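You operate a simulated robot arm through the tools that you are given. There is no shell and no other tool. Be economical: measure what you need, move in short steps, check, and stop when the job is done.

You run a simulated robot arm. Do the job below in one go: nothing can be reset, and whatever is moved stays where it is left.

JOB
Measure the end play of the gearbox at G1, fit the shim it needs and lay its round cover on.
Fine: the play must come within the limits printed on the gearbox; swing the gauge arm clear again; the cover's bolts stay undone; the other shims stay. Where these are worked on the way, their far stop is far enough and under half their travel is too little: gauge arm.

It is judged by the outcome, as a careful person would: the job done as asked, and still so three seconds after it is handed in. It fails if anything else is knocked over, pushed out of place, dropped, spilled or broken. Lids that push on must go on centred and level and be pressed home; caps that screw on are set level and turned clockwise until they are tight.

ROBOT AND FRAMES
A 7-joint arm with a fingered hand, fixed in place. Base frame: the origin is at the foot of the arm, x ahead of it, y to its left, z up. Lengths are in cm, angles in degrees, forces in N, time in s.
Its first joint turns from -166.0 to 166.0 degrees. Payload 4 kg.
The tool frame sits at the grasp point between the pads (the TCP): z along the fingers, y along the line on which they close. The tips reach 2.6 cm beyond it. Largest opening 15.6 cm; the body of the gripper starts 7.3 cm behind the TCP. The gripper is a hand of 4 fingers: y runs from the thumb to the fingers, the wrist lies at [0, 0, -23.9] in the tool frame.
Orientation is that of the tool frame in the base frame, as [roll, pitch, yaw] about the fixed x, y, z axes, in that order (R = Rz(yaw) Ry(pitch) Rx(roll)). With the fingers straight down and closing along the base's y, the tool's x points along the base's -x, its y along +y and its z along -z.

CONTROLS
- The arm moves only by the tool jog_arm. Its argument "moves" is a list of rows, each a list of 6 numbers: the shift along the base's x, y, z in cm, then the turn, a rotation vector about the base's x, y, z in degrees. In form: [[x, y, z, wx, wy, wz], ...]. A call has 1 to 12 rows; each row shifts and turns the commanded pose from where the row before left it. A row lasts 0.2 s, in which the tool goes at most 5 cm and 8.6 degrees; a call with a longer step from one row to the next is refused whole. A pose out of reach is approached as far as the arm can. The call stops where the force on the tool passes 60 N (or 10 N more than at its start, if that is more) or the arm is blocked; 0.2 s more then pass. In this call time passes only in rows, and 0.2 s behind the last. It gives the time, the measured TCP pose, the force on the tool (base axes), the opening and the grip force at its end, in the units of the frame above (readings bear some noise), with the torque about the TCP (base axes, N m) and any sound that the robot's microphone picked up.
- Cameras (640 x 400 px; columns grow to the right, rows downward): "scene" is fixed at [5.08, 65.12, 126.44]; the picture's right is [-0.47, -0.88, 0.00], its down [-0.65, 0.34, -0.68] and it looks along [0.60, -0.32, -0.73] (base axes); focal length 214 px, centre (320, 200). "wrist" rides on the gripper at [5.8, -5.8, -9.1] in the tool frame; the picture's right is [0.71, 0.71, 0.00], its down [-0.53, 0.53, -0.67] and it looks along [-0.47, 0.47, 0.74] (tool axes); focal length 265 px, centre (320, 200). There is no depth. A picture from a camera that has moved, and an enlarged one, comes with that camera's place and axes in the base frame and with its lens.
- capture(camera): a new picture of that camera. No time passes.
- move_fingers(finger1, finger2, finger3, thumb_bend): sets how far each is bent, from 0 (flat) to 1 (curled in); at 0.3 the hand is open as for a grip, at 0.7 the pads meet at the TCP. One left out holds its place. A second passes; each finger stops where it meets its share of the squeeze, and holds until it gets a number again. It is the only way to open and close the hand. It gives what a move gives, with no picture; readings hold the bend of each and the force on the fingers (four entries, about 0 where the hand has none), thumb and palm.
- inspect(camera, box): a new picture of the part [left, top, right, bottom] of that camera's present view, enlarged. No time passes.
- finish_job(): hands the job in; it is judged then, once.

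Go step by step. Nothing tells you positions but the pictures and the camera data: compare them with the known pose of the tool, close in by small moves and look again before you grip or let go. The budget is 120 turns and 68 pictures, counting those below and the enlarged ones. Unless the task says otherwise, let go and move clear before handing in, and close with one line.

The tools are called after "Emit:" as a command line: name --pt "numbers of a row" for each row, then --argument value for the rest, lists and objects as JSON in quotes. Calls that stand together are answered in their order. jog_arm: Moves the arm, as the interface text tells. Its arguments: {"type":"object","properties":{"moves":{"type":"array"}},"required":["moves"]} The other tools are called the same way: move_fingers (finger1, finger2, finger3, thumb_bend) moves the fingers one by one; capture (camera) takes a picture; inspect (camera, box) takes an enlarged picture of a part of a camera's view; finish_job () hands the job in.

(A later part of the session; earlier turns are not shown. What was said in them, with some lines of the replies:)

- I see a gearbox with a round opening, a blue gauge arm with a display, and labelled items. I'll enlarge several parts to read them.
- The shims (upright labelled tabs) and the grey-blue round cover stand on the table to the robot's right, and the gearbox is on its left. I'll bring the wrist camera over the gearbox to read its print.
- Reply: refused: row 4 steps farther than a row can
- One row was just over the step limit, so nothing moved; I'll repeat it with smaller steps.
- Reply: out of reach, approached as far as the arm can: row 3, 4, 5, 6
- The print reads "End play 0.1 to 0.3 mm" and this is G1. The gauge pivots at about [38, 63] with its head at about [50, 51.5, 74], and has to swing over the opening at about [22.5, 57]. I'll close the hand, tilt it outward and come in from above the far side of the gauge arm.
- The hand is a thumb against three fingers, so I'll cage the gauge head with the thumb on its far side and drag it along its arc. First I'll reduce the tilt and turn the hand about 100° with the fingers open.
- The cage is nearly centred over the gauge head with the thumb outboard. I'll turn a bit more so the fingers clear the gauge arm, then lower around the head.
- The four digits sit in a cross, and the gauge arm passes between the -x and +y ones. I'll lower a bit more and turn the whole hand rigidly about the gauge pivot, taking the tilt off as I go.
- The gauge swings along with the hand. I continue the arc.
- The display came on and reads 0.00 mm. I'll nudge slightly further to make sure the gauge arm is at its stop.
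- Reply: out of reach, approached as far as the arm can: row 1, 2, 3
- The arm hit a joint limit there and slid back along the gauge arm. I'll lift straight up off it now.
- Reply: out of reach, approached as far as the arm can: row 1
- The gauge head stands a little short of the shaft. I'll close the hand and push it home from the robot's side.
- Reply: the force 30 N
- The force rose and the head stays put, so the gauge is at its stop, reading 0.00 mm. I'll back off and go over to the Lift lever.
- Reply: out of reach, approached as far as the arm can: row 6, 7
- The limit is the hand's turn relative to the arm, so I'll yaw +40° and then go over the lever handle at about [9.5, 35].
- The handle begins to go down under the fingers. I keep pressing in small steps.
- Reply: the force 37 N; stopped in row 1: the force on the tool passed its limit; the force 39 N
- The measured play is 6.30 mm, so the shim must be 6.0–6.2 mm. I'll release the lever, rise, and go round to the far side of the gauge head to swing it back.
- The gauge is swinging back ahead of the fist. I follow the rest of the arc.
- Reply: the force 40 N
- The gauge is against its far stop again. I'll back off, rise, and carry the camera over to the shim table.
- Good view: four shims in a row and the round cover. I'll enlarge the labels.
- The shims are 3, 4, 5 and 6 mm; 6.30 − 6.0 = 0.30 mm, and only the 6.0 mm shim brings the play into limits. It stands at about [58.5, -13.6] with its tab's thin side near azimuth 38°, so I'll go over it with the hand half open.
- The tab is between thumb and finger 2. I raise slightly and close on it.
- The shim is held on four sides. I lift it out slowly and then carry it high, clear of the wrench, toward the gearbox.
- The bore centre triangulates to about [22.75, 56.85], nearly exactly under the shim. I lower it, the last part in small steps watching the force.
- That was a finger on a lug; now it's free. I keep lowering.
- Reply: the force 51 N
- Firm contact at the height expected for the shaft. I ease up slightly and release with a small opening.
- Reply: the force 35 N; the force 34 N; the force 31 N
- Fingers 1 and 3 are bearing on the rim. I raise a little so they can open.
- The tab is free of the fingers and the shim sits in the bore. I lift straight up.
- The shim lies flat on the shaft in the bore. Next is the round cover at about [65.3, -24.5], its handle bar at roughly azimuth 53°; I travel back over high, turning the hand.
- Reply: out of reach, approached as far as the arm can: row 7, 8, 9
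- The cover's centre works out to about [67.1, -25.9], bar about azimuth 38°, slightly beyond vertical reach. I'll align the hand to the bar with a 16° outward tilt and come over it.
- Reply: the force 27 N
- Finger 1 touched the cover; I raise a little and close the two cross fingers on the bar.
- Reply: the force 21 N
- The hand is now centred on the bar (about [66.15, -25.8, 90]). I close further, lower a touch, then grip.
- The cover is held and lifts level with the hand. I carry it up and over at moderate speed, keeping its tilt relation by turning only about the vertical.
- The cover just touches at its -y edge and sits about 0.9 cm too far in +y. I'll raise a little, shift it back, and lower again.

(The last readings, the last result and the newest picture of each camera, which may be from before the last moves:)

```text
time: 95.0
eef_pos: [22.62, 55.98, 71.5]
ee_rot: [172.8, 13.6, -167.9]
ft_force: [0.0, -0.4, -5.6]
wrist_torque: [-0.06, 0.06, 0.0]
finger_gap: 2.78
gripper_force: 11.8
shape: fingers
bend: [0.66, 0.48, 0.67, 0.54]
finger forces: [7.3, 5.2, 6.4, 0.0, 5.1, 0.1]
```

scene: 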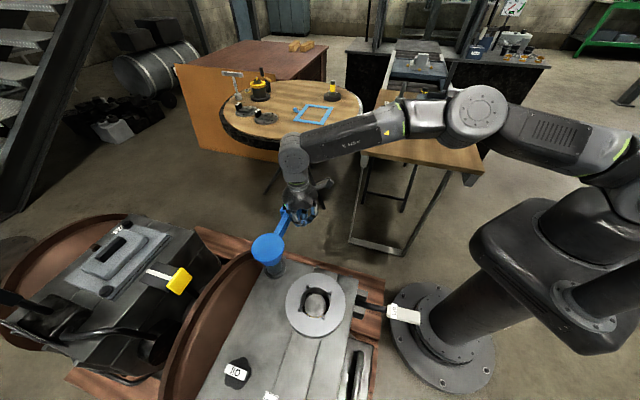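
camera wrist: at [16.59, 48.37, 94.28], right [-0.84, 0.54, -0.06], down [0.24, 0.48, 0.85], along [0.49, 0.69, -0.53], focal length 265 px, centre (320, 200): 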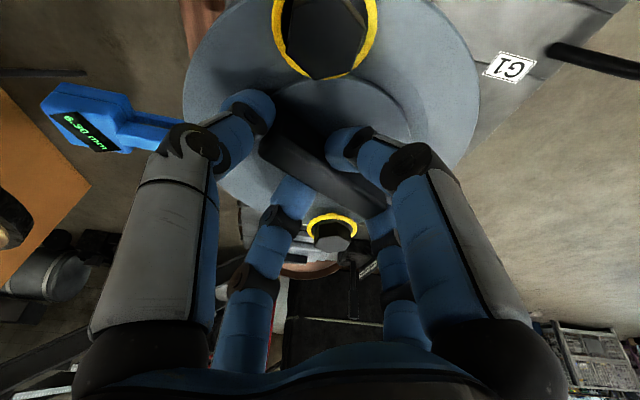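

Emit:
jog_arm --pt "0 0 -0.3 0 0 0" --pt "0 0 -0.3 0 0 0"

```text
time: 95.5
eef_pos: [22.71, 55.99, 70.85]
ee_rot: [172.7, 13.6, -167.9]
ft_force: [0.1, 0.1, -4.5]
wrist_torque: [-0.11, 0.06, 0.0]
finger_gap: 2.77
gripper_force: 12.2
shape: fingers
bend: [0.66, 0.48, 0.66, 0.54]
finger forces: [7.9, 5.3, 7.3, 0.1, 5.1, 0.0]
```

Emit:
jog_arm --pt "0 0 -0.25 0 0 0" --pt "0 0 -0.2 0 0 0"

```text
time: 96.2
eef_pos: [22.62, 56.04, 70.75]
ee_rot: [172.5, 13.8, -167.8]
ft_force: [-7.3, -10.5, 34.2]
wrist_torque: [-1.78, -0.17, -0.29]
finger_gap: 2.81
gripper_force: 29.7
shape: fingers
bend: [0.66, 0.48, 0.66, 0.56]
finger forces: [10.4, 4.8, 7.1, 0.0, 37.2, 0.0]
```

Emit:
jog_arm --pt "0 0 0.3 0 0 0"

Emit:
inspect --camera "scene" --box '[260, 250, 380, 350]'

```text
time: 96.5
eef_pos: [22.72, 56.02, 70.79]
ee_rot: [172.6, 13.5, -167.8]
ft_force: [-3.4, -2.6, 19.4]
wrist_torque: [-0.92, -0.11, -0.04]
finger_gap: 2.79
gripper_force: 22.8
shape: fingers
bend: [0.66, 0.47, 0.66, 0.56]
finger forces: [10.1, 6.3, 7.2, 0.0, 21.0, 0.0]
```

```text
4.00 times, centred on (320, 300) of scene
camera zoom: at [5.08, 65.12, 126.44], right [-0.47, -0.88, 0.0], down [-0.65, 0.34, -0.68], along [0.6, -0.32, -0.73], focal length 858 px, centre (320, -200)
```

zoom: 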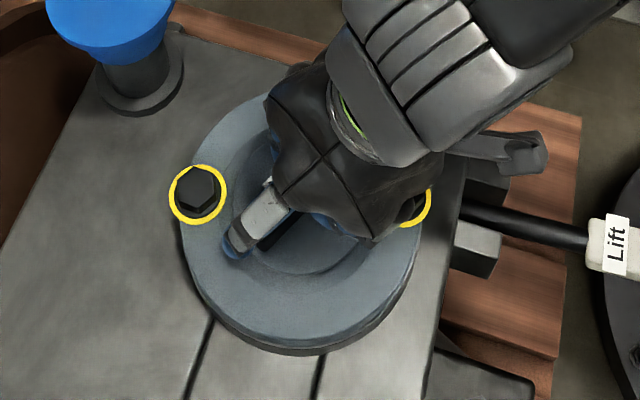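

The cover now sits on the ring with its edge flush all round. I ease off and release.

Emit:
jog_arm --pt "0 0 0.25 0 0 0"

Emit:
move_fingers --finger2 0.38 --thumb_bend 0.4

Emit:
move_fingers --finger1 0.61 --finger3 0.61

```text
time: 97.0
eef_pos: [22.67, 55.79, 70.74]
ee_rot: [172.9, 13.5, -167.8]
ft_force: [1.1, 0.6, -3.3]
wrist_torque: [-0.16, 0.06, -0.01]
finger_gap: 2.79
gripper_force: 12.8
shape: fingers
bend: [0.66, 0.47, 0.66, 0.54]
finger forces: [8.1, 5.2, 7.4, 0.0, 5.0, 0.0]
```

```text
time: 98.0
eef_pos: [22.7, 55.98, 70.96]
ee_rot: [172.8, 13.6, -167.9]
ft_force: [0.0, -0.3, -5.6]
wrist_torque: [-0.06, 0.07, 0.03]
finger_gap: 5.22
gripper_force: 6.5
shape: fingers
bend: [0.66, 0.38, 0.66, 0.4]
finger forces: [7.1, 0.0, 6.9, 0.0, 0.0, 0.1]
```

```text
time: 99.0
eef_pos: [22.66, 55.94, 71.0]
ee_rot: [172.6, 13.6, -167.9]
ft_force: [-0.8, -0.2, 0.1]
wrist_torque: [-0.02, -0.03, 0.02]
finger_gap: 5.56
gripper_force: 0.0
shape: fingers
bend: [0.61, 0.38, 0.61, 0.4]
finger forces: [0.0, 0.0, 0.1, 0.0, 0.1, 0.1]
```

Released with no load left on the hand. I rise straight up, opening as I go.

Emit:
jog_arm --pt "0 0 0.6 0 0 0"

Emit:
move_fingers --finger1 0.53 --finger2 0.3 --finger3 0.53 --thumb_bend 0.32

Emit:
jog_arm --pt "0 0 0.8 0 0 0" --pt "0 0 2 0 0 0" --pt "0 0 4 0 0 0" --pt "0 0 4.5 0 0 0" --pt "0 0 4.5 0 0 0" --pt "0 0 4.5 0 0 0" --pt "2 -4 2 0 0 0" --pt "2 -4 1 0 0 0" --pt "2 -4 0 0 0 0" --pt "2 -4 0 0 0 0" --pt "2 -4 0 0 0 0"

Emit:
inspect --camera "scene" --box '[260, 180, 380, 350]'

```text
time: 99.3
eef_pos: [22.66, 55.97, 71.52]
ee_rot: [172.6, 13.6, -168.0]
ft_force: [-0.2, 0.0, -0.5]
wrist_torque: [0.02, 0.04, 0.02]
finger_gap: 5.55
gripper_force: 0.0
shape: fingers
bend: [0.61, 0.38, 0.61, 0.4]
finger forces: [0.1, 0.0, 0.1, 0.0, 0.0, 0.0]
```

```text
time: 100.3
eef_pos: [22.57, 56.04, 71.6]
ee_rot: [172.7, 13.6, -167.9]
ft_force: [0.0, 0.0, -0.4]
wrist_torque: [-0.01, 0.01, -0.01]
finger_gap: 7.67
gripper_force: 0.1
shape: fingers
bend: [0.53, 0.3, 0.53, 0.32]
finger forces: [0.1, 0.1, 0.0, 0.0, 0.0, 0.0]
```

```text
time: 102.8
eef_pos: [32.42, 35.9, 94.87]
ee_rot: [172.6, 13.6, -167.7]
ft_force: [-1.3, 0.4, 0.4]
wrist_torque: [-0.02, -0.03, 0.0]
finger_gap: 7.68
gripper_force: 0.0
shape: fingers
bend: [0.53, 0.3, 0.53, 0.32]
finger forces: [0.0, 0.0, 0.1, 0.0, 0.0, 0.0]
```

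```text
2.35 times, centred on (320, 265) of scene
camera zoom: at [5.08, 65.12, 126.44], right [-0.47, -0.88, 0.0], down [-0.65, 0.34, -0.68], along [0.6, -0.32, -0.73], focal length 505 px, centre (320, 47)
```

zoom: 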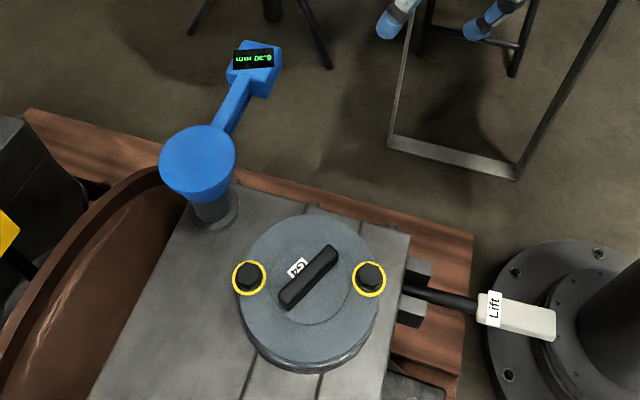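

The cover lies on, but I must check the label by its handle, so I use the last picture there.

Emit:
inspect --camera "scene" --box '[296, 262, 344, 322]'

```text
6.67 times, centred on (320, 292) of scene
camera zoom: at [5.08, 65.12, 126.44], right [-0.47, -0.88, 0.0], down [-0.65, 0.34, -0.68], along [0.6, -0.32, -0.73], focal length 1430 px, centre (320, -413)
```

zoom: 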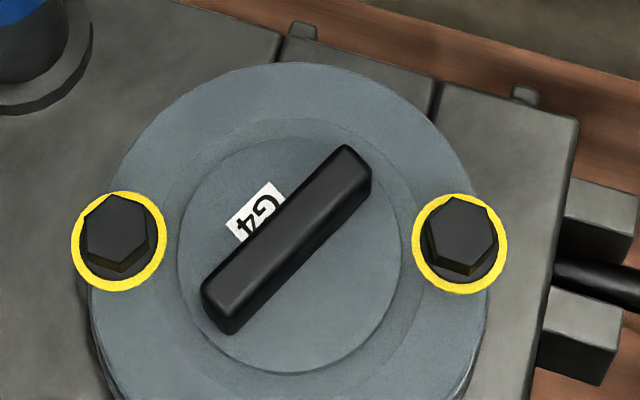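

The cover lies centred on G1, the 6.0 mm shim is under it, the gauge arm is at its far stop and the hand is clear. The cover's tag is half hidden by its bar and I couldn't read it for certain, and I have no pictures left. It is the only round cover with bolts within reach, so I hand in.

Emit:
finish_job

```text
The job is handed in.
```

I measured 6.30 mm of end play on G1, fitted the 6.0 mm shim and laid a round cover on. That leaves 0.30 mm by calculation, right at the top of the printed 0.1–0.3 mm; the gauge arm is back at its far stop, and the cover's bolts and the other shims were left alone. **Not confirmed:** the cover's tag is half hidden by its bar and may read G4 rather than G1; it was the only round cover within reach. I handed in without settling that.
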